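You operate a simulated robot arm through the tools that you are given. There is no shell and no other tool. Be economical: measure what you need, move in short steps, check, and stop when the job is done.

You are at the controls of a simulated two-armed robot. One attempt, no reset.

TASK
Back up the purple memory card, clear it and put it back in the rack.
Fine: booth power on, card into the reader, copy key once, then clear key once; lift it out only when the reader lamp is off; same slot as before.

The check looks at the end state, three seconds after you hand in, the way a careful person would. Anything else that was tipped, shoved, dropped, spilled or broken makes it a failure.

THE ROBOT
Two 7-joint arms with fingered hands on one trunk, on a base that drives. Base frame: it is fixed to the floor where the robot stands at the start and does not move with it; the origin is under the middle of the robot, x ahead of it, y to its left, z up. Units: mm, rad, N and s.
The left shoulder is at the start at [70, 172, 1504], the right one opposite. Places, roughly: booth clear key [1000, 100, 800]; booth copy key [1000, 100, 800]; booth pair key [1000, 100, 800]; booth power switch [900, 0, 800]; booth test key [900, 0, 800]; card reader slot [700, 0, 800]; ring light dial [1100, 200, 800]. Payload 5 kg a hand.
The tool frame of a hand sits at the grasp point between the pads (the TCP): z along the fingers, y along the line on which they close. The tips reach 43 mm beyond it. Largest opening 144 mm; the body of the gripper starts 50 mm behind the TCP. The gripper is a hand of 5 fingers: y runs from the thumb to the fingers, the wrist lies at [-21, -124, -221] in the tool frame, and closing takes about 1.5 s.
Orientation is that of the tool frame in the base frame, as [roll, pitch, yaw] about the fixed x, y, z axes, in that order (R = Rz(yaw) Ry(pitch) Rx(roll)). With the fingers straight down and the wrist toward the robot, the tool's x, y and z point along [0, 1, 0], [1, 0, 0] and [0, 0, -1] of the base frame.

THE INTERFACE
- The arms move only by the tool step_arm. It takes "left_targets", "right_targets" or both (then of equal length, played together; a hand with none holds still); each is one flat list of numbers, 6 for each row, row after row: the shift along the base's x, y, z in mm, then the turn, a rotation vector about the base's x, y, z in rad. In form: [dx, dy, dz, ax, ay, az, dx, dy, dz, ax, ay, az, ...]. A call has 1 to 8 rows; each row is the pose to reach, as a shift and turn from the pose commanded when the call began. "left_gripper" and "right_gripper" are, for a hand that has rows, the finger opening in mm, from 0 to 144, set as the call begins (left out, the last holds). Each row takes 0.2 s and may step no farther than 50 mm and 0.15 rad from the row before; otherwise, or with a gripper value out of range, the whole call is refused. Where a pose cannot be reached the arm comes as near as it can. A force on the tool above 50 N (or 10 N above the force at the start of the call, whichever is more), or a blocked arm, ends the call early, and 0.2 s more pass. The fingers move at their own pace (about 45 mm/s each) and stop on an object; they squeeze with about 30 N. The grip force told is the motor's: it shows also when the fingers shut on nothing. Time passes only in rows, and 0.2 s behind the last, so rows that repeat a pose let the fingers close. The reply holds the time, the measured pose of the TCP, the force on the tool along the base axes, the opening and the grip force, in the units named above and with some noise, with the torque about the TCP (base axes, N m) and any sound that the robot's microphone picked up.
- Cameras (640 x 400 px; columns grow to the right, rows downward): "scene" is now at [124.8, -12.6, 1714.1]; the picture's right is [-0.17, -0.98, 0.00], its down [-0.77, 0.14, -0.62] and it looks along [0.61, -0.11, -0.79] (base axes); focal length 285 px, centre (320, 200). "left" rides on the left gripper at [-86, -108, -168] in its tool frame; the picture's right is [-0.80, -0.28, 0.53], its down [0.54, -0.73, 0.42] and it looks along [0.27, 0.63, 0.73] (tool axes); focal length 275 px, centre (320, 200). "right" rides on the right gripper at [86, -108, -168] in its tool frame; the picture's right is [-0.80, 0.28, -0.53], its down [-0.54, -0.73, 0.42] and it looks along [-0.27, 0.63, 0.73] (tool axes); focal length 275 px, centre (320, 200). There is no depth. A picture from a camera that has moved, and an enlarged one, comes with that camera's place and axes in the base frame and with its lens.
- capture(camera): a new picture of that camera. No time passes.
- slide_trunk(by): slides the trunk up (or, below 0, down) by that many mm; the arms and the scene camera ride with it, the base frame stays. It gives what a move gives, with no picture.
- base_move(legs): drives the robot by 1 to 6 legs, each [ahead, left, turn to the left] in mm, mm and rad, along the robot's own axes; the way and the turn of a leg run together, so that a leg with both is an arc; at most 1500 mm and 3.142 rad a leg. The arms and the cameras ride along, it lands a little off, and it stops where it bumps. It gives what a move gives.
- finger_targets(index, middle, ring, little, thumb_bend, thumb_turn, hand): sets how far each is bent, from 0 (flat) to 100 (curled in); at 30 the hand is open as for a grip, at 70 the pads meet at the TCP. One left out holds its place. A second passes; each finger stops where it meets its share of the squeeze, and holds until it gets a number again. A gripper value or a shape takes the hand back. It gives what a move gives, with no picture; readings hold the bend of each and the force on index, middle, ring, little, thumb and palm. thumb_turn goes from beside the hand (0) to across from the fingers (100), as for a grip.
- grasp_type(shape, hand): the hand has 5 fingers and takes this shape, open, in about a second: jaw (thumb against the fingers, like two jaws); tri (thumb and two fingers); tip (a fingertip pinch); poke (one finger out to press); point (the index stretched); flat (the hand flat); cup (the hand cupped); fist (a fist). The gripper value then closes the fingers along that shape, each until it touches; the sizes above hold for jaw. It gives what a move gives, with no picture.
- turn_head(pan, tilt): turns the head with the scene camera to pan (to the left, within 1.501 rad either way) and tilt (down, from -0.506 to 1.204), counted from straight ahead of the robot. It gives what a move gives.
- close_up(camera, box): a new picture of the part [left, top, right, bottom] of that camera's present view, enlarged. No time passes.
- job_done(): hands the job in; it is judged then, once.

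Work in short steps. Places have to be worked out from the pictures, the camera data and where the tool is seen: move nearer, look again, correct. Check each grasp and each placing, and mend what went wrong. You have 120 turns and 108 pictures in all, those below and enlarged ones among them. Open the grippers and draw the arms clear of the work before you hand the job in, unless the task says otherwise; then end with one line.

The tools are called by a JSON object that holds its "method" and its "body". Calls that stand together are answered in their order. step_arm: Moves the arms, as the interface text tells. Its arguments: {"type":"object","properties":{"left_targets":{"type":"array","items":{"type":"number"}},"left_gripper":{"type":"number"},"right_targets":{"type":"array","items":{"type":"number"}},"right_gripper":{"type":"number"}},"required":[]} The other tools are called the same way: slide_trunk (by) slides the trunk up or down; grasp_type (shape, hand) gives the hand a shape; finger_targets (index, middle, ring, little, thumb_bend, thumb_turn, hand) moves the fingers one by one; base_move (legs) drives the base; turn_head (pan, tilt) turns the head that bears the scene camera; capture (camera) takes a picture; close_up (camera, box) takes an enlarged picture of a part of a camera's view; job_done () hands the job in.

At the start:

```text
t: 0.0
left_tcp_pos: [385.8, 157.5, 999.4]
left_orientation: [-3.141, 0.001, 1.572]
left_ft_force: [0.3, 0.3, -0.2]
left_ft_torque: [0.0, 0.05, -0.01]
left_gripper_width: 143.4
left_gripper_force: 0.0
left_shape: jaw
left_bend: [30.0, 30.0, 30.0, 30.0, 30.0, 98.0]
left_finger forces: [0.0, 0.0, 0.0, 0.1, 0.0, 0.1]
right_tcp_pos: [775.5, -303.7, 1153.2]
right_orientation: [-3.14, 0.001, 1.57]
right_ft_force: [-0.9, -0.1, 0.0]
right_ft_torque: [0.0, -0.02, 0.02]
right_gripper_width: 143.7
right_gripper_force: 0.0
right_shape: jaw
right_bend: [30.0, 30.0, 30.0, 30.0, 30.0, 98.0]
right_finger forces: [0.0, 0.0, 0.1, 0.0, 0.2, 0.0]
trunk travel left (down, up): [-602.0, 338.0]
robot x, y, heading: [-1.4, 4.6, 0.003]
head pan, tilt: [-0.175, 0.906]
```

scene: 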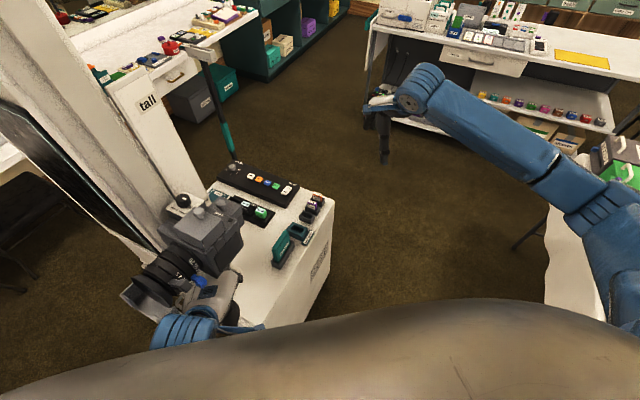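
right: 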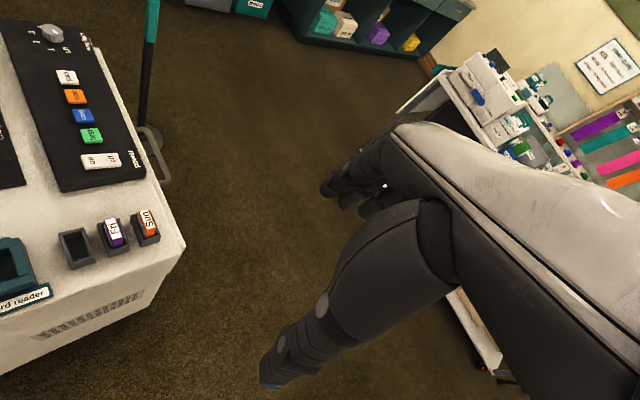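
left: 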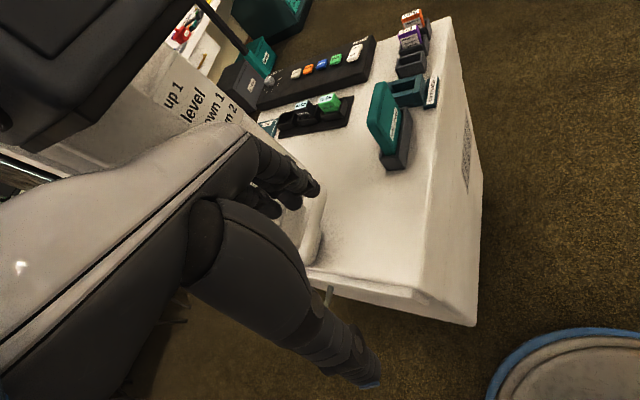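

I'll start with enlarged views of the booth panel, the rack and the reader.

{"method": "close_up", "body": {"camera": "scene", "box": [180, 140, 350, 290]}}

{"method": "close_up", "body": {"camera": "right", "box": [0, 10, 200, 340]}}

{"method": "close_up", "body": {"camera": "left", "box": [240, 0, 480, 180]}}

```text
2.67 times, centred on (265, 215) of scene
camera zoom: at [124.8, -12.6, 1714.1], right [-0.17, -0.98, 0.0], down [-0.77, 0.14, -0.62], along [0.61, -0.11, -0.79], focal length 759 px, centre (467, 160)
```

zoom: 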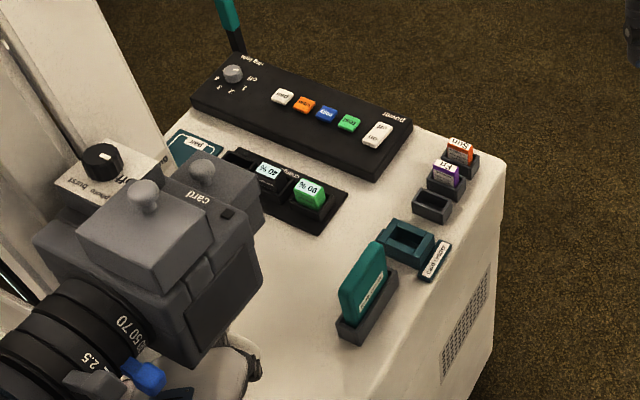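

```text
1.21 times, centred on (100, 175) of right
camera zoom: at [665.8, -218.9, 1320.2], right [0.28, -0.8, 0.53], down [-0.73, -0.54, -0.42], along [0.63, -0.27, -0.73], focal length 334 px, centre (587, 230)
```

zoom: 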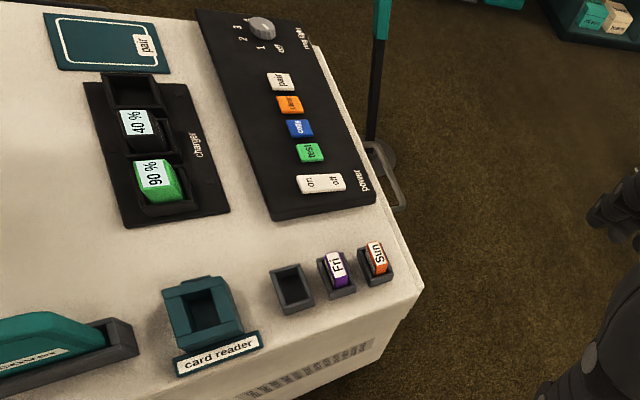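

```text
2.22 times, centred on (360, 90) of left
camera zoom: at [277.6, 71.1, 1168.1], right [-0.28, -0.8, -0.53], down [-0.73, 0.54, -0.42], along [0.63, 0.27, -0.73], focal length 612 px, centre (231, 444)
```

zoom: 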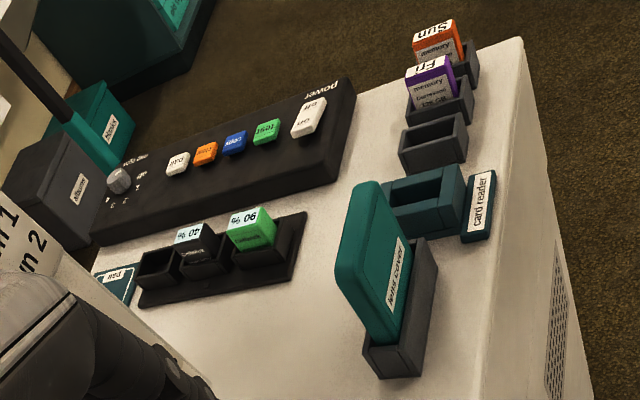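

The purple "Fri" card sits in the middle rack cup at about [815,-102,795]. The reader is near [708,-37], and the booth is yawed by about -33°. I'm bringing the right hand camera nearer for a better look.

{"method": "step_arm", "body": {"right_targets": [-18, 30, -25, 0, 0, 0, -36, 60, -50, 0, 0, 0, -54, 90, -75, 0, 0, 0, -72, 120, -100, 0, 0, 0, -90, 150, -125, 0, 0, 0, -108, 180, -150, 0, 0, 0, -126, 210, -175, 0, 0, 0, -137, 233, -198, 0, 0, 0]}}

{"method": "capture", "body": {"camera": "right"}}

{"method": "capture", "body": {"camera": "scene"}}

```text
t: 1.8
left_tcp_pos: [384.4, 158.5, 1000.3]
left_orientation: [-3.141, 0.002, 1.571]
left_ft_force: [-0.5, 0.7, 0.3]
left_ft_torque: [-0.04, 0.03, 0.0]
left_gripper_width: 143.6
left_gripper_force: 0.0
left_shape: jaw
left_bend: [30.0, 30.0, 30.0, 30.0, 30.0, 98.0]
left_finger forces: [0.0, 0.1, 0.0, 0.1, 0.0, 0.0]
right_tcp_pos: [639.5, -71.6, 957.2]
right_orientation: [3.139, 0.002, 1.569]
right_ft_force: [0.4, 0.0, 0.5]
right_ft_torque: [-0.02, 0.04, 0.0]
right_gripper_width: 143.8
right_gripper_force: 0.2
right_shape: jaw
right_bend: [30.0, 30.0, 30.0, 30.0, 30.0, 98.0]
right_finger forces: [0.0, 0.1, 0.0, 0.0, 0.0, 0.0]
trunk travel left (down, up): [-602.0, 338.0]
robot x, y, heading: [-0.7, -2.6, 0.004]
head pan, tilt: [-0.175, 0.906]
```

```text
101 pictures are left
camera right: at [529.9, 14.6, 1122.4], right [0.28, -0.8, 0.54], down [-0.73, -0.54, -0.42], along [0.63, -0.27, -0.73], focal length 275 px, centre (320, 200)
```

right: 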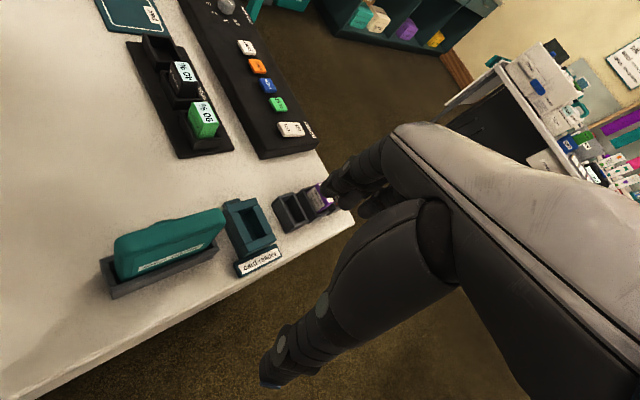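

```text
100 pictures are left
camera scene: at [124.3, -11.3, 1714.2], right [-0.17, -0.98, 0.0], down [-0.77, 0.14, -0.62], along [0.61, -0.11, -0.79], focal length 285 px, centre (320, 200)
```

scene: 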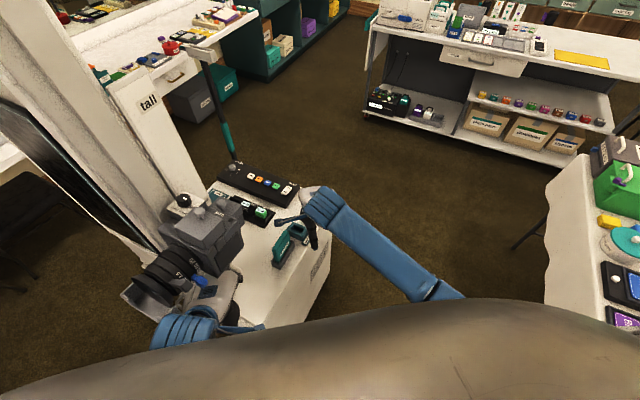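

The fingers hide the rack from here, but the reader and panel are clear. I'll zoom in on both.

{"method": "close_up", "body": {"camera": "right", "box": [200, 170, 360, 280]}}

{"method": "close_up", "body": {"camera": "right", "box": [180, 20, 330, 170]}}

{"method": "close_up", "body": {"camera": "scene", "box": [215, 160, 315, 220]}}

```text
3.64 times, centred on (280, 225) of right
camera zoom: at [529.9, 14.6, 1122.4], right [0.28, -0.8, 0.54], down [-0.73, -0.54, -0.42], along [0.63, -0.27, -0.73], focal length 1001 px, centre (466, 109)
```

zoom: 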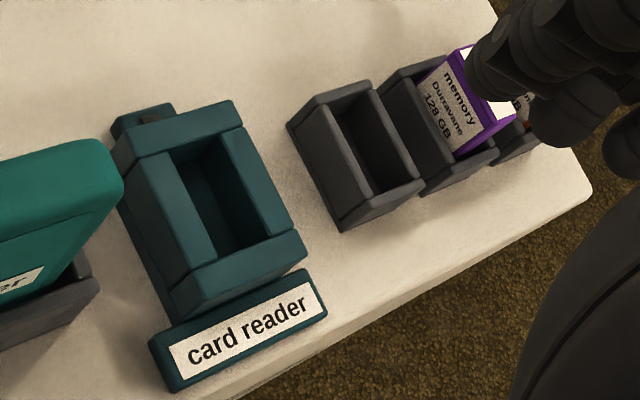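

```text
2.67 times, centred on (255, 95) of right
camera zoom: at [529.9, 14.6, 1122.4], right [0.28, -0.8, 0.54], down [-0.73, -0.54, -0.42], along [0.63, -0.27, -0.73], focal length 734 px, centre (493, 480)
```

zoom: 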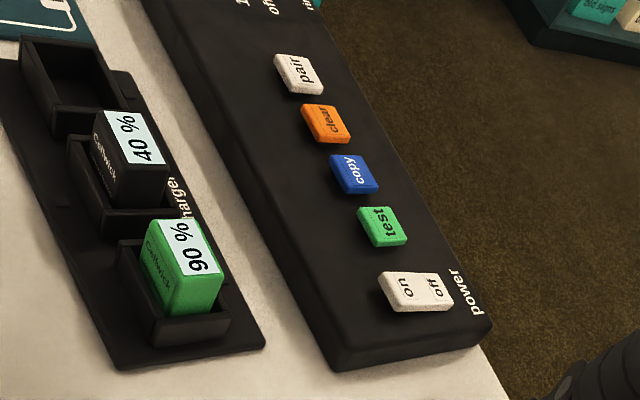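

```text
6.40 times, centred on (265, 190) of scene
camera zoom: at [124.3, -11.3, 1714.2], right [-0.17, -0.98, 0.0], down [-0.77, 0.14, -0.62], along [0.61, -0.11, -0.79], focal length 1822 px, centre (672, 264)
```

zoom: 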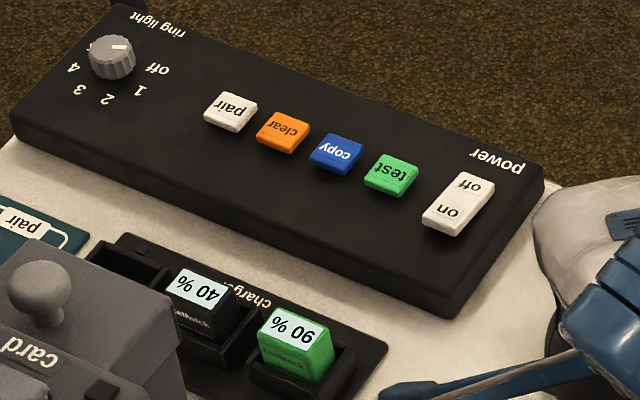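

The scene and hand rays agree that the keys sit at z≈800, with copy at about [960,68]. The card's wide side runs along the booth's front-to-back axis, at about 54–57°. I'm backing the right hand off the booth and turning it about z so it closes along that axis.

{"method": "step_arm", "body": {"right_targets": [15, -37, 10, 0, 0, 0.135, 30, -74, 20, 0, 0, 0.27, 45, -111, 30, 0, 0, 0.405, 60, -148, 40, 0, 0, 0.54, 75, -185, 50, 0, 0, 0.675, 85, -222, 60, 0, 0, 0.81, 95, -259, 70, 0, 0, 0.95]}}

{"method": "close_up", "body": {"camera": "scene", "box": [270, 180, 340, 270]}}

{"method": "capture", "body": {"camera": "right"}}

{"method": "close_up", "body": {"camera": "scene", "box": [270, 175, 310, 200]}}

```text
t: 3.4
left_tcp_pos: [386.2, 156.6, 999.7]
left_orientation: [-3.141, 0.001, 1.572]
left_ft_force: [0.0, 0.1, 0.0]
left_ft_torque: [0.03, 0.02, 0.03]
left_gripper_width: 143.6
left_gripper_force: 0.0
left_shape: jaw
left_bend: [30.0, 30.0, 30.0, 30.0, 30.0, 98.0]
left_finger forces: [0.1, 0.0, 0.1, 0.0, 0.0, 0.1]
right_tcp_pos: [732.3, -332.4, 1025.2]
right_orientation: [3.14, -0.002, 2.522]
right_ft_force: [-0.5, 0.5, -0.2]
right_ft_torque: [-0.04, 0.02, 0.02]
right_gripper_width: 143.4
right_gripper_force: 0.1
right_shape: jaw
right_bend: [30.0, 30.0, 30.0, 30.0, 30.0, 98.0]
right_finger forces: [0.0, 0.0, 0.0, 0.0, 0.0, 0.0]
trunk travel left (down, up): [-602.0, 338.0]
robot x, y, heading: [0.8, -1.1, 0.0]
head pan, tilt: [-0.175, 0.906]
```

```text
4.44 times, centred on (305, 225) of scene
camera zoom: at [125.5, -14.0, 1714.0], right [-0.17, -0.98, 0.0], down [-0.78, 0.14, -0.62], along [0.61, -0.11, -0.79], focal length 1266 px, centre (387, 89)
```

zoom: 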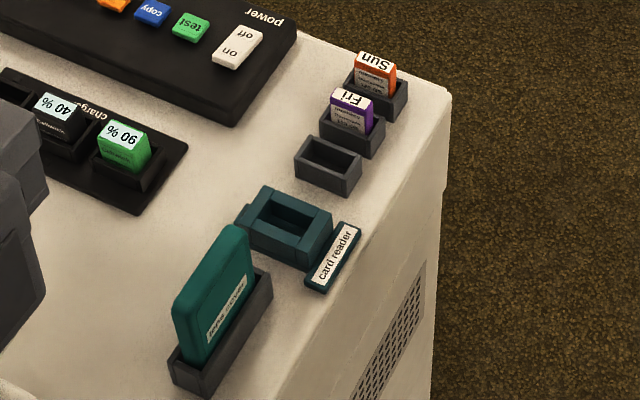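

```text
95 pictures are left
camera right: at [599.7, -371.2, 1190.8], right [0.81, -0.23, 0.53], down [0.02, -0.9, -0.43], along [0.58, 0.36, -0.73], focal length 275 px, centre (320, 200)
```

right: 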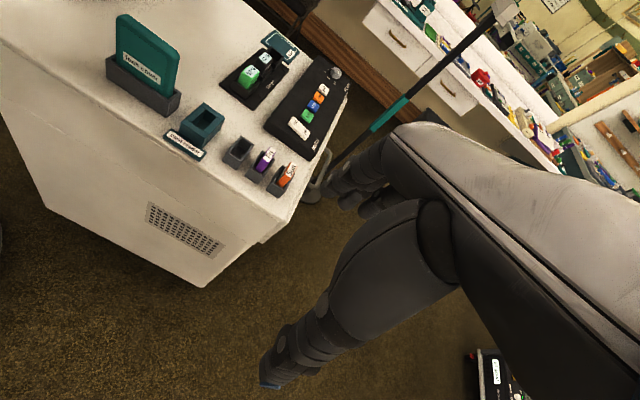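

```text
16.00 times, centred on (290, 188) of scene
camera zoom: at [125.5, -14.0, 1714.0], right [-0.17, -0.98, 0.0], down [-0.78, 0.14, -0.62], along [0.61, -0.11, -0.79], focal length 4556 px, centre (800, 400)
```

zoom: 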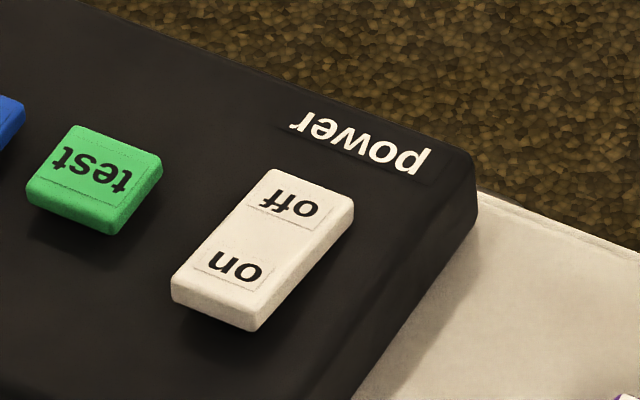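

The rocker's "on" end, the end nearer the robot, stands up, so the power is off. I'm taking a zoom from the still left-hand camera to triangulate the rack and reader more tightly.

{"method": "close_up", "body": {"camera": "left", "box": [360, 0, 450, 120]}}

{"method": "close_up", "body": {"camera": "scene", "box": [295, 188, 335, 213]}}

{"method": "close_up", "body": {"camera": "right", "box": [160, 80, 310, 200]}}

```text
3.33 times, centred on (405, 60) of left
camera zoom: at [278.0, 70.2, 1168.0], right [-0.28, -0.8, -0.53], down [-0.73, 0.54, -0.42], along [0.63, 0.27, -0.73], focal length 918 px, centre (37, 667)
```

zoom: 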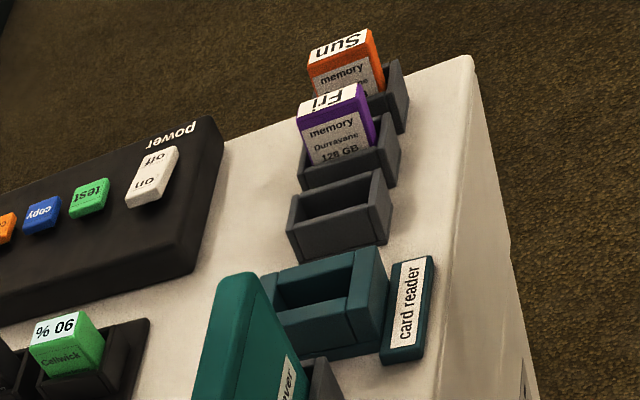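

```text
16.00 times, centred on (315, 200) of scene
camera zoom: at [125.5, -14.0, 1714.0], right [-0.17, -0.98, 0.0], down [-0.78, 0.14, -0.62], along [0.61, -0.11, -0.79], focal length 4556 px, centre (400, 192)
```

zoom: 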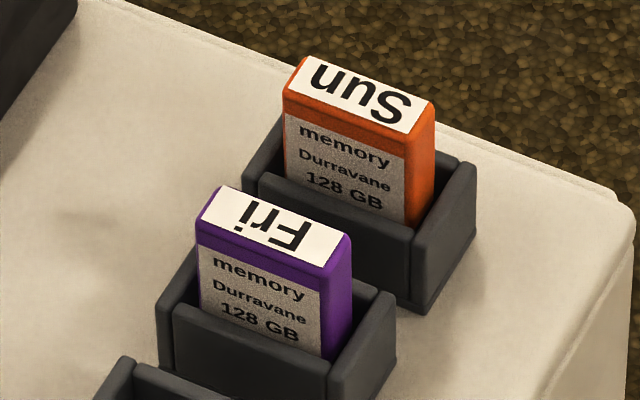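

```text
3.33 times, centred on (235, 140) of right
camera zoom: at [599.7, -371.2, 1190.8], right [0.81, -0.23, 0.53], down [0.02, -0.9, -0.43], along [0.58, 0.36, -0.73], focal length 918 px, centre (603, 400)
```

zoom: 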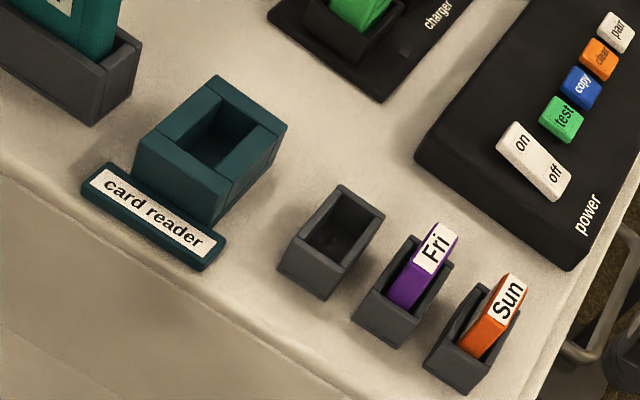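

Three rays agree: the Fri card top is at about [810,-103,820], about 35 mm wide along 54.5° and 12.5 mm thick, with a pitch of [38.5,-28] between slots. The reader top is at about [710,-31,800]. I'm setting the right hand to the tip shape and watching how it opens and closes in free air.

{"method": "grasp_type", "body": {"shape": "tip", "hand": "right"}}

{"method": "capture", "body": {"camera": "scene"}}

{"method": "capture", "body": {"camera": "right"}}

```text
t: 4.3
left_tcp_pos: [386.0, 157.8, 1001.0]
left_orientation: [3.141, 0.0, 1.57]
left_ft_force: [0.2, -0.1, -0.2]
left_ft_torque: [-0.01, 0.01, 0.01]
left_gripper_width: 143.7
left_gripper_force: 0.0
left_shape: jaw
left_bend: [30.0, 30.0, 30.0, 30.0, 30.0, 98.0]
left_finger forces: [0.0, 0.0, 0.0, 0.0, 0.1, 0.0]
right_tcp_pos: [733.1, -330.7, 1025.0]
right_orientation: [3.139, 0.001, 2.519]
right_ft_force: [0.4, -0.6, 1.2]
right_ft_torque: [0.02, 0.0, 0.0]
right_gripper_width: 144.0
right_gripper_force: 0.0
right_shape: tip
right_bend: [30.0, 98.0, 99.0, 99.0, 30.0, 98.0]
right_finger forces: [0.1, 0.0, 0.0, 0.1, 0.0, 0.0]
trunk travel left (down, up): [-602.0, 338.0]
robot x, y, heading: [-0.2, 1.5, 0.0]
head pan, tilt: [-0.175, 0.906]
```

```text
90 pictures are left
camera scene: at [124.5, -12.2, 1714.1], right [-0.17, -0.98, 0.0], down [-0.77, 0.14, -0.62], along [0.61, -0.11, -0.79], focal length 285 px, centre (320, 200)
```

scene: 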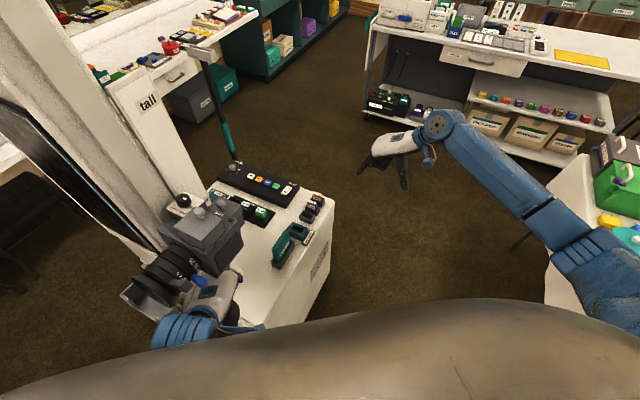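

```text
89 pictures are left
camera right: at [598.8, -369.3, 1191.3], right [0.81, -0.23, 0.53], down [0.02, -0.91, -0.42], along [0.58, 0.35, -0.73], focal length 275 px, centre (320, 200)
```

right: 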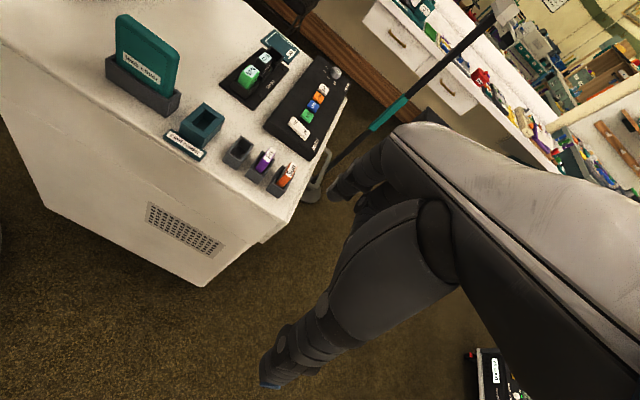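

Index and thumb are extended and the others curled. I'm closing to about 40 mm in free air to see where the pads go.

{"method": "step_arm", "body": {"right_targets": [0, 0, 0, 0, 0, 0, 0, 0, 0, 0, 0, 0, 0, 0, 0, 0, 0, 0, 0, 0, 0, 0, 0, 0, 0, 0, 0, 0, 0, 0, 0, 0, 0, 0, 0, 0], "right_gripper": 40}}

{"method": "close_up", "body": {"camera": "scene", "box": [340, 95, 460, 205]}}

{"method": "capture", "body": {"camera": "right"}}

```text
t: 5.7
left_tcp_pos: [385.1, 157.1, 1000.1]
left_orientation: [3.142, 0.0, 1.57]
left_ft_force: [-0.6, 0.4, -0.1]
left_ft_torque: [0.03, -0.02, 0.02]
left_gripper_width: 143.8
left_gripper_force: 0.0
left_shape: jaw
left_bend: [30.0, 30.0, 30.0, 30.0, 30.0, 98.0]
left_finger forces: [0.1, 0.0, 0.1, 0.0, 0.0, 0.0]
right_tcp_pos: [732.7, -331.8, 1024.6]
right_orientation: [3.141, 0.0, 2.521]
right_ft_force: [-0.2, -0.3, -0.1]
right_ft_torque: [0.0, 0.01, 0.03]
right_gripper_width: 41.1
right_gripper_force: 0.1
right_shape: tip
right_bend: [73.0, 98.0, 99.0, 99.0, 74.0, 100.0]
right_finger forces: [0.0, 0.0, 0.1, 0.0, 0.0, 0.0]
trunk travel left (down, up): [-602.0, 338.0]
robot x, y, heading: [1.3, -1.4, 0.004]
head pan, tilt: [-0.175, 0.906]
```

```text
3.64 times, centred on (400, 150) of scene
camera zoom: at [124.8, -12.7, 1714.1], right [-0.17, -0.98, 0.0], down [-0.77, 0.14, -0.62], along [0.61, -0.11, -0.79], focal length 1035 px, centre (29, 382)
```

zoom: 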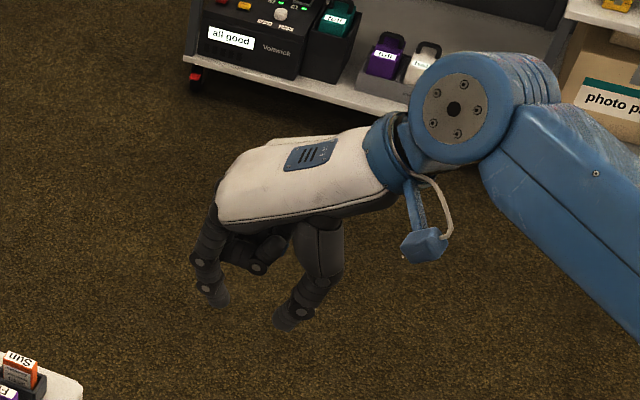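

```text
87 pictures are left
camera right: at [599.0, -370.0, 1191.2], right [0.81, -0.23, 0.53], down [0.02, -0.91, -0.42], along [0.58, 0.35, -0.73], focal length 275 px, centre (320, 200)
```

right: 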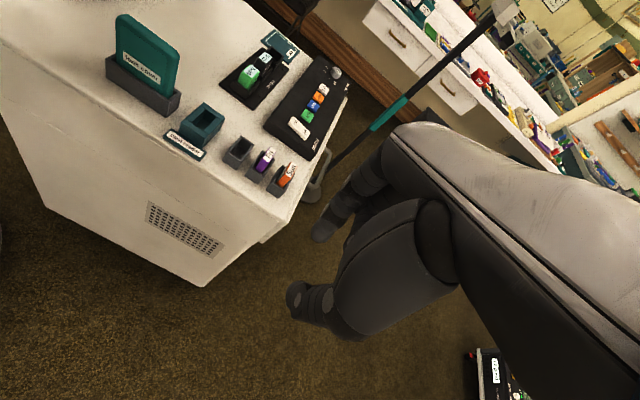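

In tip shape the index and thumb pads close about 40 mm below the TCP and are centred on it, but the curled fingers overhang on the Sun side, so I'll tilt the hand when grasping. The clear key is at the edge of reach, so I'll drive parallel to the booth's front edge. First I'm retracting the left hand from the photo camera.

{"method": "step_arm", "body": {"left_targets": [-20, -10, 37, 0, 0, 0, -40, -20, 75, 0, 0, 0, -60, -30, 112, 0, 0, 0, -80, -40, 150, 0, 0, 0]}}

{"method": "capture", "body": {"camera": "left"}}

{"method": "capture", "body": {"camera": "scene"}}

```text
t: 6.7
left_tcp_pos: [382.1, 55.1, 1049.4]
left_orientation: [3.14, -0.002, 1.572]
left_ft_force: [-0.5, -1.2, -0.3]
left_ft_torque: [0.01, -0.01, 0.0]
left_gripper_width: 143.6
left_gripper_force: 0.1
left_shape: jaw
left_bend: [30.0, 30.0, 30.0, 30.0, 30.0, 97.0]
left_finger forces: [0.0, 0.0, 0.0, 0.0, 0.1, 0.0]
left hand out of reach, approached as far as the arm can: row 1, 2, 3, 4
right_tcp_pos: [732.4, -332.4, 1024.5]
right_orientation: [3.142, 0.001, 2.52]
right_ft_force: [-0.6, 0.4, -0.2]
right_ft_torque: [0.03, 0.02, 0.02]
right_gripper_width: 40.9
right_gripper_force: 0.1
right_shape: tip
right_bend: [73.0, 98.0, 99.0, 99.0, 74.0, 100.0]
right_finger forces: [0.0, 0.0, 0.0, 0.1, 0.1, 0.0]
trunk travel left (down, up): [-602.0, 338.0]
robot x, y, heading: [1.3, 0.9, 0.002]
head pan, tilt: [-0.175, 0.906]
```

```text
86 pictures are left
camera left: at [274.9, -32.3, 1217.5], right [-0.28, -0.8, -0.54], down [-0.73, 0.54, -0.42], along [0.63, 0.27, -0.73], focal length 275 px, centre (320, 200)
```

left: 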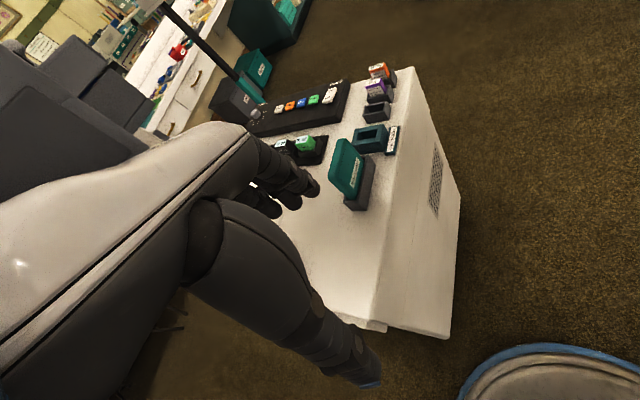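

```text
85 pictures are left
camera scene: at [124.6, -14.4, 1714.1], right [-0.17, -0.98, 0.0], down [-0.77, 0.14, -0.62], along [0.61, -0.11, -0.79], focal length 285 px, centre (320, 200)
```

scene: 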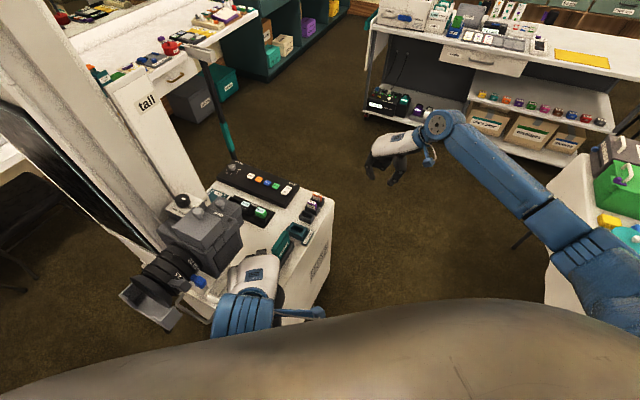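

The left hand is clear of the camera. I'm driving right and ahead, away from the booth edge, then turning left 0.5 rad to face the booth front so the right hand reaches everything.

{"method": "base_move", "body": {"legs": [[170, -240, 0], [0, 0, 0.5]]}}

{"method": "capture", "body": {"camera": "scene"}}

{"method": "capture", "body": {"camera": "left"}}

```text
t: 10.1
left_tcp_pos: [478.9, -16.1, 1049.7]
left_orientation: [3.141, 0.001, 2.061]
left_ft_force: [-0.3, -0.6, -0.3]
left_ft_torque: [-0.01, 0.04, 0.0]
left_gripper_width: 143.8
left_gripper_force: 0.0
left_shape: jaw
left_bend: [30.0, 30.0, 30.0, 30.0, 30.0, 97.0]
left_finger forces: [0.1, 0.0, 0.1, 0.0, 0.0, 0.0]
right_tcp_pos: [971.2, -191.7, 1024.5]
right_orientation: [-3.14, -0.001, 3.012]
right_ft_force: [-0.3, -0.9, 0.1]
right_ft_torque: [0.02, -0.03, 0.02]
right_gripper_width: 41.0
right_gripper_force: 0.1
right_shape: tip
right_bend: [73.0, 98.0, 99.0, 99.0, 74.0, 100.0]
right_finger forces: [0.0, 0.1, 0.1, 0.0, 0.0, 0.1]
trunk travel left (down, up): [-602.0, 338.0]
robot x, y, heading: [168.9, -246.6, 0.493]
head pan, tilt: [-0.175, 0.906]
```

```text
84 pictures are left
camera scene: at [284.7, -198.1, 1714.1], right [0.31, -0.95, 0.0], down [-0.75, -0.25, -0.62], along [0.59, 0.19, -0.79], focal length 285 px, centre (320, 200)
```

scene: 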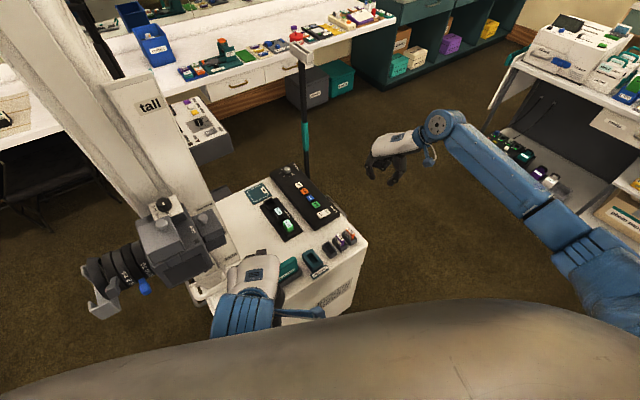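

```text
83 pictures are left
camera left: at [425.1, -143.2, 1217.3], right [0.13, -0.84, -0.53], down [-0.9, 0.14, -0.42], along [0.43, 0.53, -0.73], focal length 275 px, centre (320, 200)
```

left: 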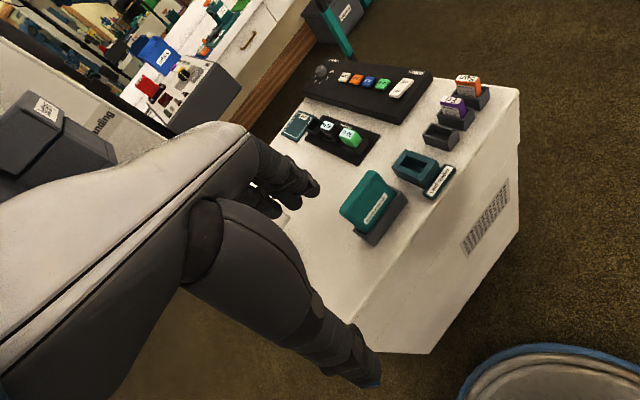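

Both cameras now see the booth clearly. I'm setting the right hand to poke, turning it back to the booth axis and bringing it above the panel.

{"method": "grasp_type", "body": {"hand": "right", "shape": "poke"}}

{"method": "step_arm", "body": {"right_targets": [-25, 30, -20, 0, 0, -0.12, -50, 60, -40, 0, 0, -0.24, -75, 90, -60, 0, 0, -0.36, -95, 120, -80, 0, 0, -0.48]}}

{"method": "capture", "body": {"camera": "right"}}

{"method": "close_up", "body": {"camera": "scene", "box": [260, 120, 420, 240]}}

{"method": "capture", "body": {"camera": "left"}}

```text
t: 11.0
left_tcp_pos: [479.0, -14.9, 1049.7]
left_orientation: [3.141, 0.0, 2.063]
left_ft_force: [1.1, 0.0, 0.7]
left_ft_torque: [0.0, 0.02, 0.01]
left_gripper_width: 143.7
left_gripper_force: 0.0
left_shape: jaw
left_bend: [30.0, 30.0, 30.0, 30.0, 30.0, 97.0]
left_finger forces: [0.0, 0.1, 0.0, 0.1, 0.0, 0.1]
right_tcp_pos: [969.9, -190.6, 1024.6]
right_orientation: [3.141, -0.002, 3.013]
right_ft_force: [0.1, -0.8, -0.1]
right_ft_torque: [0.01, -0.02, -0.04]
right_gripper_width: 0.1
right_gripper_force: 0.1
right_shape: poke
right_bend: [70.0, 70.0, 99.0, 99.0, 100.0, 100.0]
right_finger forces: [0.0, 0.0, 0.1, 0.0, 0.1, 0.0]
trunk travel left (down, up): [-602.0, 338.0]
robot x, y, heading: [168.3, -247.6, 0.496]
head pan, tilt: [-0.175, 0.906]
```

```text
t: 12.0
left_tcp_pos: [478.8, -14.6, 1048.8]
left_orientation: [3.141, 0.001, 2.062]
left_ft_force: [0.0, 0.0, 0.6]
left_ft_torque: [-0.05, 0.02, 0.04]
left_gripper_width: 143.8
left_gripper_force: 0.1
left_shape: jaw
left_bend: [30.0, 30.0, 30.0, 30.0, 30.0, 97.0]
left_finger forces: [0.0, 0.1, 0.0, 0.1, 0.0, 0.1]
right_tcp_pos: [876.7, -70.5, 944.0]
right_orientation: [-3.142, 0.003, 2.53]
right_ft_force: [0.4, 0.0, 0.8]
right_ft_torque: [-0.02, 0.04, -0.02]
right_gripper_width: 0.1
right_gripper_force: 0.0
right_shape: poke
right_bend: [70.0, 70.0, 99.0, 99.0, 100.0, 100.0]
right_finger forces: [0.1, 0.1, 0.1, 0.1, 0.0, 0.1]
trunk travel left (down, up): [-602.0, 338.0]
robot x, y, heading: [167.8, -243.6, 0.494]
head pan, tilt: [-0.175, 0.906]
```

```text
82 pictures are left
camera right: at [743.8, -110.2, 1111.3], right [0.81, -0.22, 0.54], down [0.03, -0.91, -0.42], along [0.58, 0.36, -0.73], focal length 275 px, centre (320, 200)
```

right: 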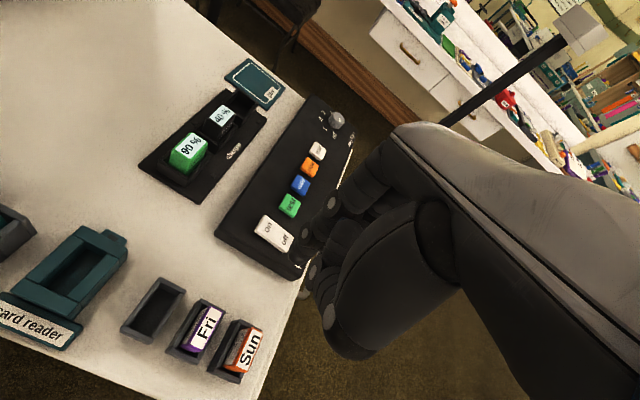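

```text
3.33 times, centred on (340, 180) of scene
camera zoom: at [283.2, -195.2, 1714.2], right [0.31, -0.95, 0.0], down [-0.75, -0.25, -0.62], along [0.59, 0.19, -0.79], focal length 949 px, centre (253, 267)
```

zoom: 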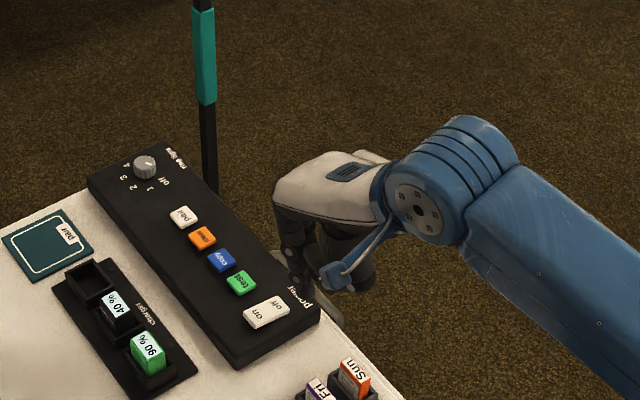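

```text
80 pictures are left
camera left: at [424.1, -141.3, 1217.4], right [0.13, -0.84, -0.53], down [-0.9, 0.13, -0.42], along [0.43, 0.53, -0.73], focal length 275 px, centre (320, 200)
```

left: 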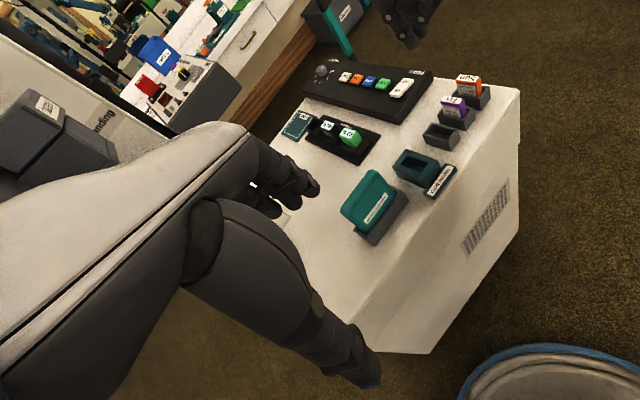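

Index and middle are both at bend 70 in poke, so I'm zooming in on the fingers to find where the pressing tip is.

{"method": "close_up", "body": {"camera": "scene", "box": [320, 160, 370, 215]}}

{"method": "close_up", "body": {"camera": "left", "box": [360, 0, 480, 75]}}

{"method": "close_up", "body": {"camera": "right", "box": [240, 150, 400, 360]}}

```text
7.27 times, centred on (345, 188) of scene
camera zoom: at [283.2, -195.2, 1714.2], right [0.31, -0.95, 0.0], down [-0.75, -0.25, -0.62], along [0.59, 0.19, -0.79], focal length 2071 px, centre (138, 291)
```

zoom: 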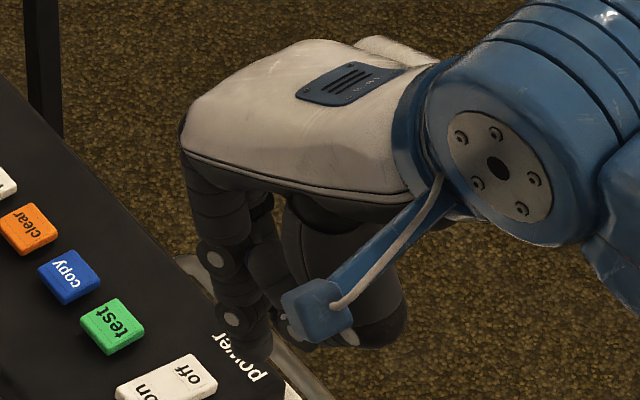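

```text
5.33 times, centred on (420, 38) of left
camera zoom: at [424.1, -141.3, 1217.4], right [0.13, -0.84, -0.53], down [-0.9, 0.13, -0.42], along [0.43, 0.53, -0.73], focal length 1468 px, centre (-213, 1067)
```

zoom: 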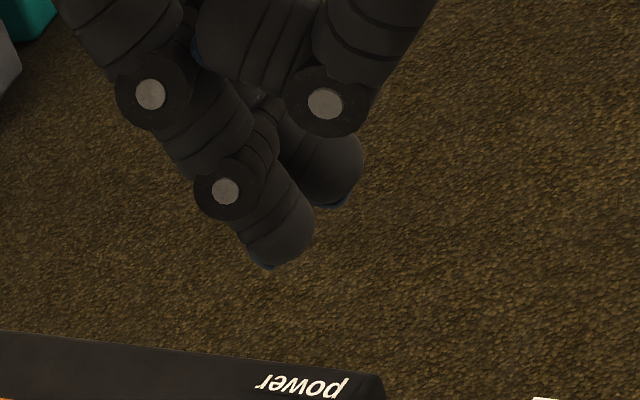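

```text
1.90 times, centred on (320, 255) of right
camera zoom: at [743.8, -110.2, 1111.3], right [0.81, -0.22, 0.54], down [0.03, -0.91, -0.42], along [0.58, 0.36, -0.73], focal length 524 px, centre (320, 95)
```

zoom: 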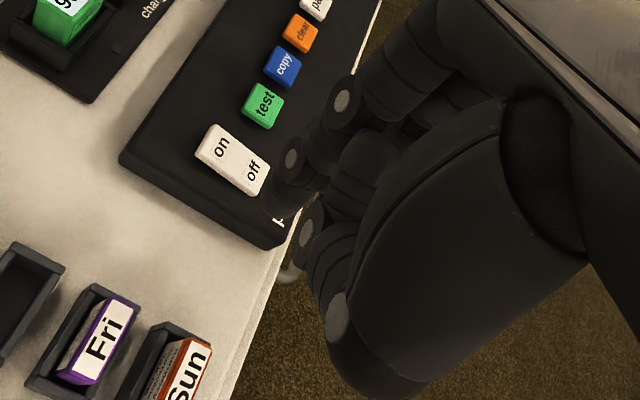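

The index tip sits about 11 mm to the tool +x side of the TCP and 41 mm below it. I'm curling the middle finger so only the index presses, then hovering over the rocker's "on" end at about [887,0,812].

{"method": "finger_targets", "body": {"hand": "right", "middle": 100, "index": 68}}

{"method": "step_arm", "body": {"right_targets": [9, 32, -25, 0, 0, 0, 18, 64, -50, 0, 0, 0]}}

{"method": "close_up", "body": {"camera": "scene", "box": [290, 165, 360, 225]}}

{"method": "close_up", "body": {"camera": "left", "box": [340, 20, 460, 110]}}

```text
t: 13.0
left_tcp_pos: [478.8, -15.5, 1048.9]
left_orientation: [-3.141, -0.001, 2.064]
left_ft_force: [0.7, -0.4, -0.5]
left_ft_torque: [0.0, -0.01, 0.02]
left_gripper_width: 143.9
left_gripper_force: 0.0
left_shape: jaw
left_bend: [30.0, 30.0, 30.0, 30.0, 30.0, 97.0]
left_finger forces: [0.0, 0.1, 0.1, 0.0, 0.0, 0.1]
right_tcp_pos: [876.6, -71.5, 944.6]
right_orientation: [3.14, -0.001, 2.532]
right_ft_force: [0.2, 0.7, 0.4]
right_ft_torque: [0.01, 0.04, 0.02]
right_gripper_width: 52.5
right_gripper_force: 0.0
right_shape: fingers
right_bend: [68.0, 100.0, 99.0, 99.0, 100.0, 100.0]
right_finger forces: [0.1, 0.0, 0.0, 0.0, 0.1, 0.0]
trunk travel left (down, up): [-602.0, 338.0]
robot x, y, heading: [169.1, -247.4, 0.494]
head pan, tilt: [-0.175, 0.906]
```

```text
t: 13.6
left_tcp_pos: [479.8, -14.3, 1048.9]
left_orientation: [-3.14, -0.001, 2.063]
left_ft_force: [-0.3, 0.3, -0.5]
left_ft_torque: [-0.05, 0.04, 0.02]
left_gripper_width: 143.8
left_gripper_force: 0.1
left_shape: jaw
left_bend: [30.0, 30.0, 30.0, 30.0, 30.0, 97.0]
left_finger forces: [0.1, 0.0, 0.1, 0.0, 0.1, 0.0]
right_tcp_pos: [895.1, -4.6, 890.4]
right_orientation: [-3.141, 0.001, 2.531]
right_ft_force: [0.9, 0.2, 0.3]
right_ft_torque: [0.02, 0.04, 0.02]
right_gripper_width: 52.7
right_gripper_force: 0.1
right_shape: fingers
right_bend: [68.0, 100.0, 99.0, 99.0, 100.0, 100.0]
right_finger forces: [0.0, 0.1, 0.0, 0.0, 0.0, 0.0]
trunk travel left (down, up): [-602.0, 338.0]
robot x, y, heading: [168.1, -245.7, 0.489]
head pan, tilt: [-0.175, 0.906]
```

```text
6.67 times, centred on (325, 195) of scene
camera zoom: at [285.1, -194.9, 1714.0], right [0.31, -0.95, 0.0], down [-0.75, -0.25, -0.62], along [0.59, 0.19, -0.79], focal length 1898 px, centre (287, 233)
```

zoom: 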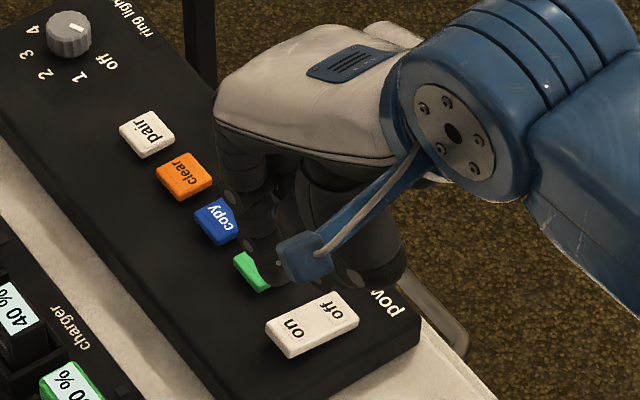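

```text
4.44 times, centred on (400, 65) of left
camera zoom: at [425.5, -141.0, 1217.0], right [0.13, -0.84, -0.53], down [-0.9, 0.14, -0.42], along [0.43, 0.53, -0.73], focal length 1224 px, centre (-36, 800)
```

zoom: 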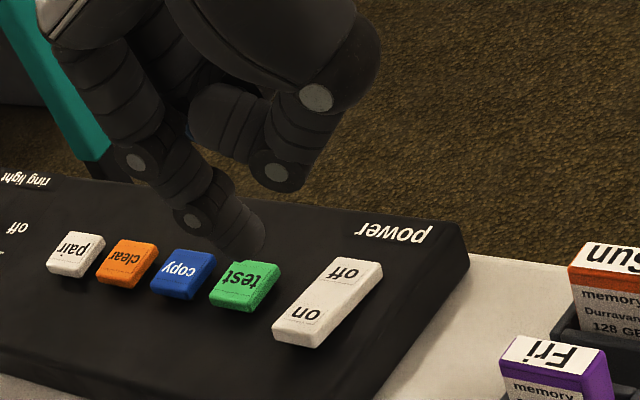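

The index tip is at about [890,10,855]. I'm shifting back about 10 mm in y and lowering to 10–15 mm above the rocker to check the alignment.

{"method": "step_arm", "body": {"right_targets": [-4, -11, -24, 0, 0, 0]}}

{"method": "close_up", "body": {"camera": "scene", "box": [300, 185, 350, 225]}}

{"method": "close_up", "body": {"camera": "left", "box": [360, 40, 440, 100]}}

{"method": "close_up", "body": {"camera": "right", "box": [240, 140, 370, 300]}}

```text
t: 14.0
left_tcp_pos: [478.7, -15.9, 1048.3]
left_orientation: [3.141, 0.0, 2.063]
left_ft_force: [0.2, -0.3, -0.2]
left_ft_torque: [-0.02, 0.01, 0.02]
left_gripper_width: 143.6
left_gripper_force: 0.1
left_shape: jaw
left_bend: [30.0, 30.0, 30.0, 30.0, 30.0, 97.0]
left_finger forces: [0.0, 0.0, 0.0, 0.1, 0.0, 0.1]
right_tcp_pos: [891.3, -16.6, 869.1]
right_orientation: [-3.14, 0.0, 2.534]
right_ft_force: [-0.3, 0.1, 0.7]
right_ft_torque: [0.0, 0.03, 0.0]
right_gripper_width: 52.7
right_gripper_force: 0.0
right_shape: fingers
right_bend: [68.0, 100.0, 99.0, 99.0, 100.0, 100.0]
right_finger forces: [0.0, 0.0, 0.0, 0.0, 0.1, 0.0]
trunk travel left (down, up): [-602.0, 338.0]
robot x, y, heading: [167.0, -244.7, 0.49]
head pan, tilt: [-0.175, 0.906]
```

```text
10.00 times, centred on (325, 205) of scene
camera zoom: at [284.5, -198.0, 1714.2], right [0.31, -0.95, 0.0], down [-0.75, -0.25, -0.62], along [0.59, 0.19, -0.79], focal length 2847 px, centre (270, 150)
```

zoom: 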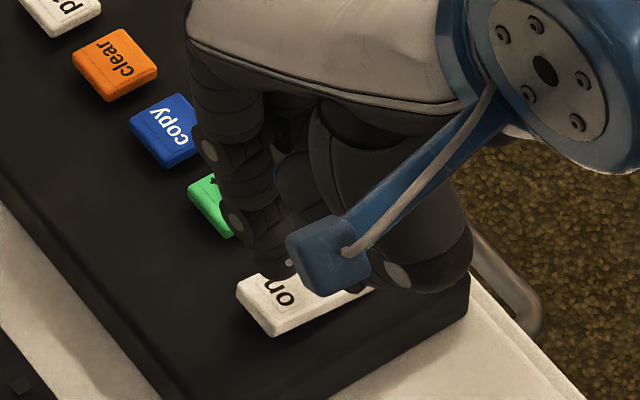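

```text
6.67 times, centred on (400, 70) of left
camera zoom: at [424.9, -143.2, 1217.3], right [0.13, -0.84, -0.53], down [-0.9, 0.14, -0.42], along [0.43, 0.53, -0.73], focal length 1835 px, centre (-213, 1067)
```

zoom: 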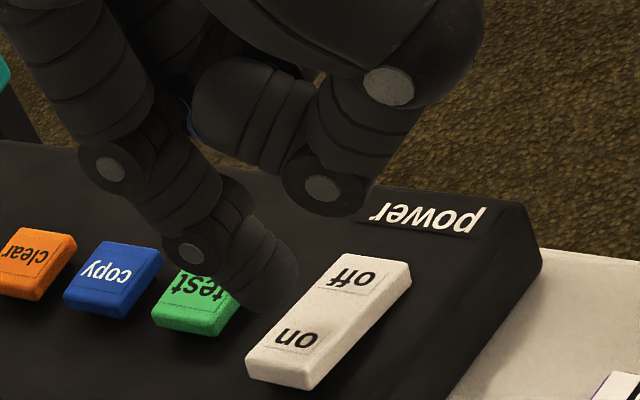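

```text
2.50 times, centred on (305, 220) of right
camera zoom: at [757.3, -57.4, 1035.8], right [0.82, -0.22, 0.53], down [0.03, -0.91, -0.42], along [0.58, 0.36, -0.73], focal length 688 px, centre (358, 150)
```

zoom: 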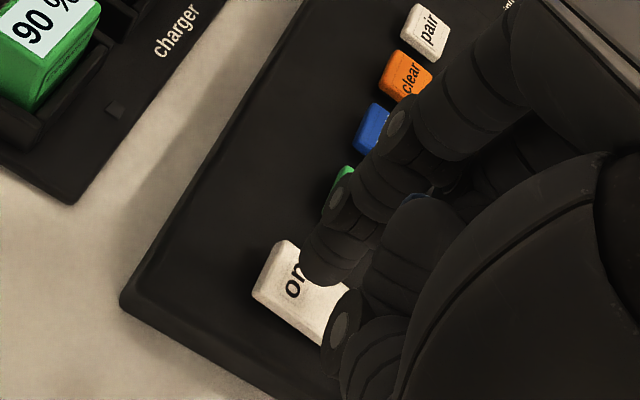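

By projection the tip comes down right on the "on" label. I'm nudging 4 mm toward the on end and pressing down gradually.

{"method": "step_arm", "body": {"right_targets": [-3, 2, -6, 0, 0, 0, -3, 2, -11, 0, 0, 0, -3, 2, -14, 0, 0, 0, -3, 2, -17, 0, 0, 0, -3, 2, -19, 0, 0, 0, -3, 2, -21, 0, 0, 0, -3, 2, -23, 0, 0, 0]}}

{"method": "close_up", "body": {"camera": "left", "box": [360, 40, 440, 100]}}

```text
t: 15.6
left_tcp_pos: [479.3, -14.5, 1048.9]
left_orientation: [-3.142, -0.001, 2.063]
left_ft_force: [0.8, -0.2, -0.2]
left_ft_torque: [0.01, 0.03, 0.01]
left_gripper_width: 143.9
left_gripper_force: 0.0
left_shape: jaw
left_bend: [30.0, 30.0, 30.0, 30.0, 30.0, 97.0]
left_finger forces: [0.0, 0.0, 0.1, 0.1, 0.0, 0.1]
right_tcp_pos: [885.8, -16.9, 847.9]
right_orientation: [-3.14, 0.0, 2.534]
right_ft_force: [-0.4, 0.7, -0.6]
right_ft_torque: [0.04, -0.02, 0.0]
right_gripper_width: 52.3
right_gripper_force: 0.0
right_shape: fingers
right_bend: [68.0, 100.0, 99.0, 99.0, 100.0, 100.0]
right_finger forces: [0.1, 0.1, 0.0, 0.1, 0.0, 0.1]
trunk travel left (down, up): [-602.0, 338.0]
robot x, y, heading: [168.9, -241.8, 0.493]
head pan, tilt: [-0.175, 0.906]
```

```text
6.67 times, centred on (400, 70) of left
camera zoom: at [424.9, -142.8, 1217.3], right [0.13, -0.84, -0.53], down [-0.9, 0.14, -0.42], along [0.43, 0.53, -0.73], focal length 1835 px, centre (-213, 1067)
```

zoom: 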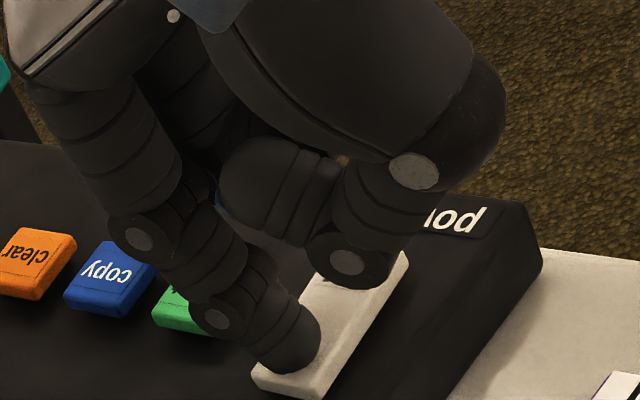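

Contact is close but there's no force yet. I'm continuing down in 2 mm steps.

{"method": "step_arm", "body": {"right_targets": [0, 0, -2, 0, 0, 0, 0, 0, -4, 0, 0, 0, 0, 0, -6, 0, 0, 0, 0, 0, -8, 0, 0, 0]}}

{"method": "close_up", "body": {"camera": "left", "box": [360, 40, 440, 100]}}

```text
t: 16.6
left_tcp_pos: [477.4, -15.3, 1050.2]
left_orientation: [3.14, 0.0, 2.063]
left_ft_force: [-0.5, 0.1, -0.5]
left_ft_torque: [0.0, -0.02, -0.02]
left_gripper_width: 143.5
left_gripper_force: 0.1
left_shape: jaw
left_bend: [30.0, 30.0, 30.0, 30.0, 30.0, 97.0]
left_finger forces: [0.0, 0.1, 0.1, 0.1, 0.1, 0.0]
right_tcp_pos: [887.4, -15.1, 843.1]
right_orientation: [3.136, 0.003, 2.532]
right_ft_force: [2.0, 3.2, 17.8]
right_ft_torque: [0.38, -0.21, -0.02]
right_gripper_width: 51.5
right_gripper_force: 8.4
right_shape: fingers
right_bend: [69.0, 100.0, 99.0, 99.0, 100.0, 100.0]
right_finger forces: [17.7, 0.0, 0.1, 0.0, 0.0, 0.1]
trunk travel left (down, up): [-602.0, 338.0]
robot x, y, heading: [168.3, -243.0, 0.496]
head pan, tilt: [-0.175, 0.906]
```

```text
6.67 times, centred on (400, 70) of left
camera zoom: at [423.4, -143.0, 1217.9], right [0.13, -0.84, -0.53], down [-0.9, 0.14, -0.42], along [0.43, 0.53, -0.73], focal length 1835 px, centre (-213, 1067)
```

zoom: 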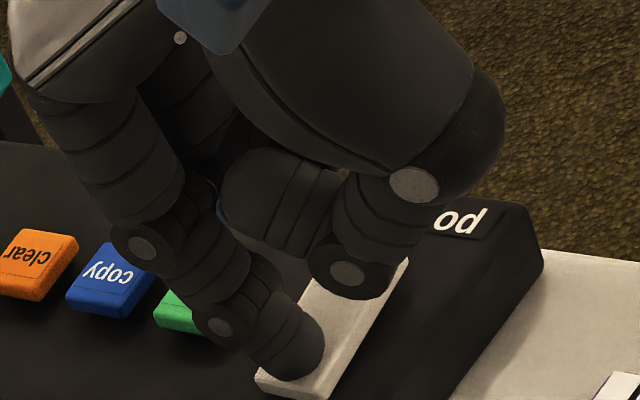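

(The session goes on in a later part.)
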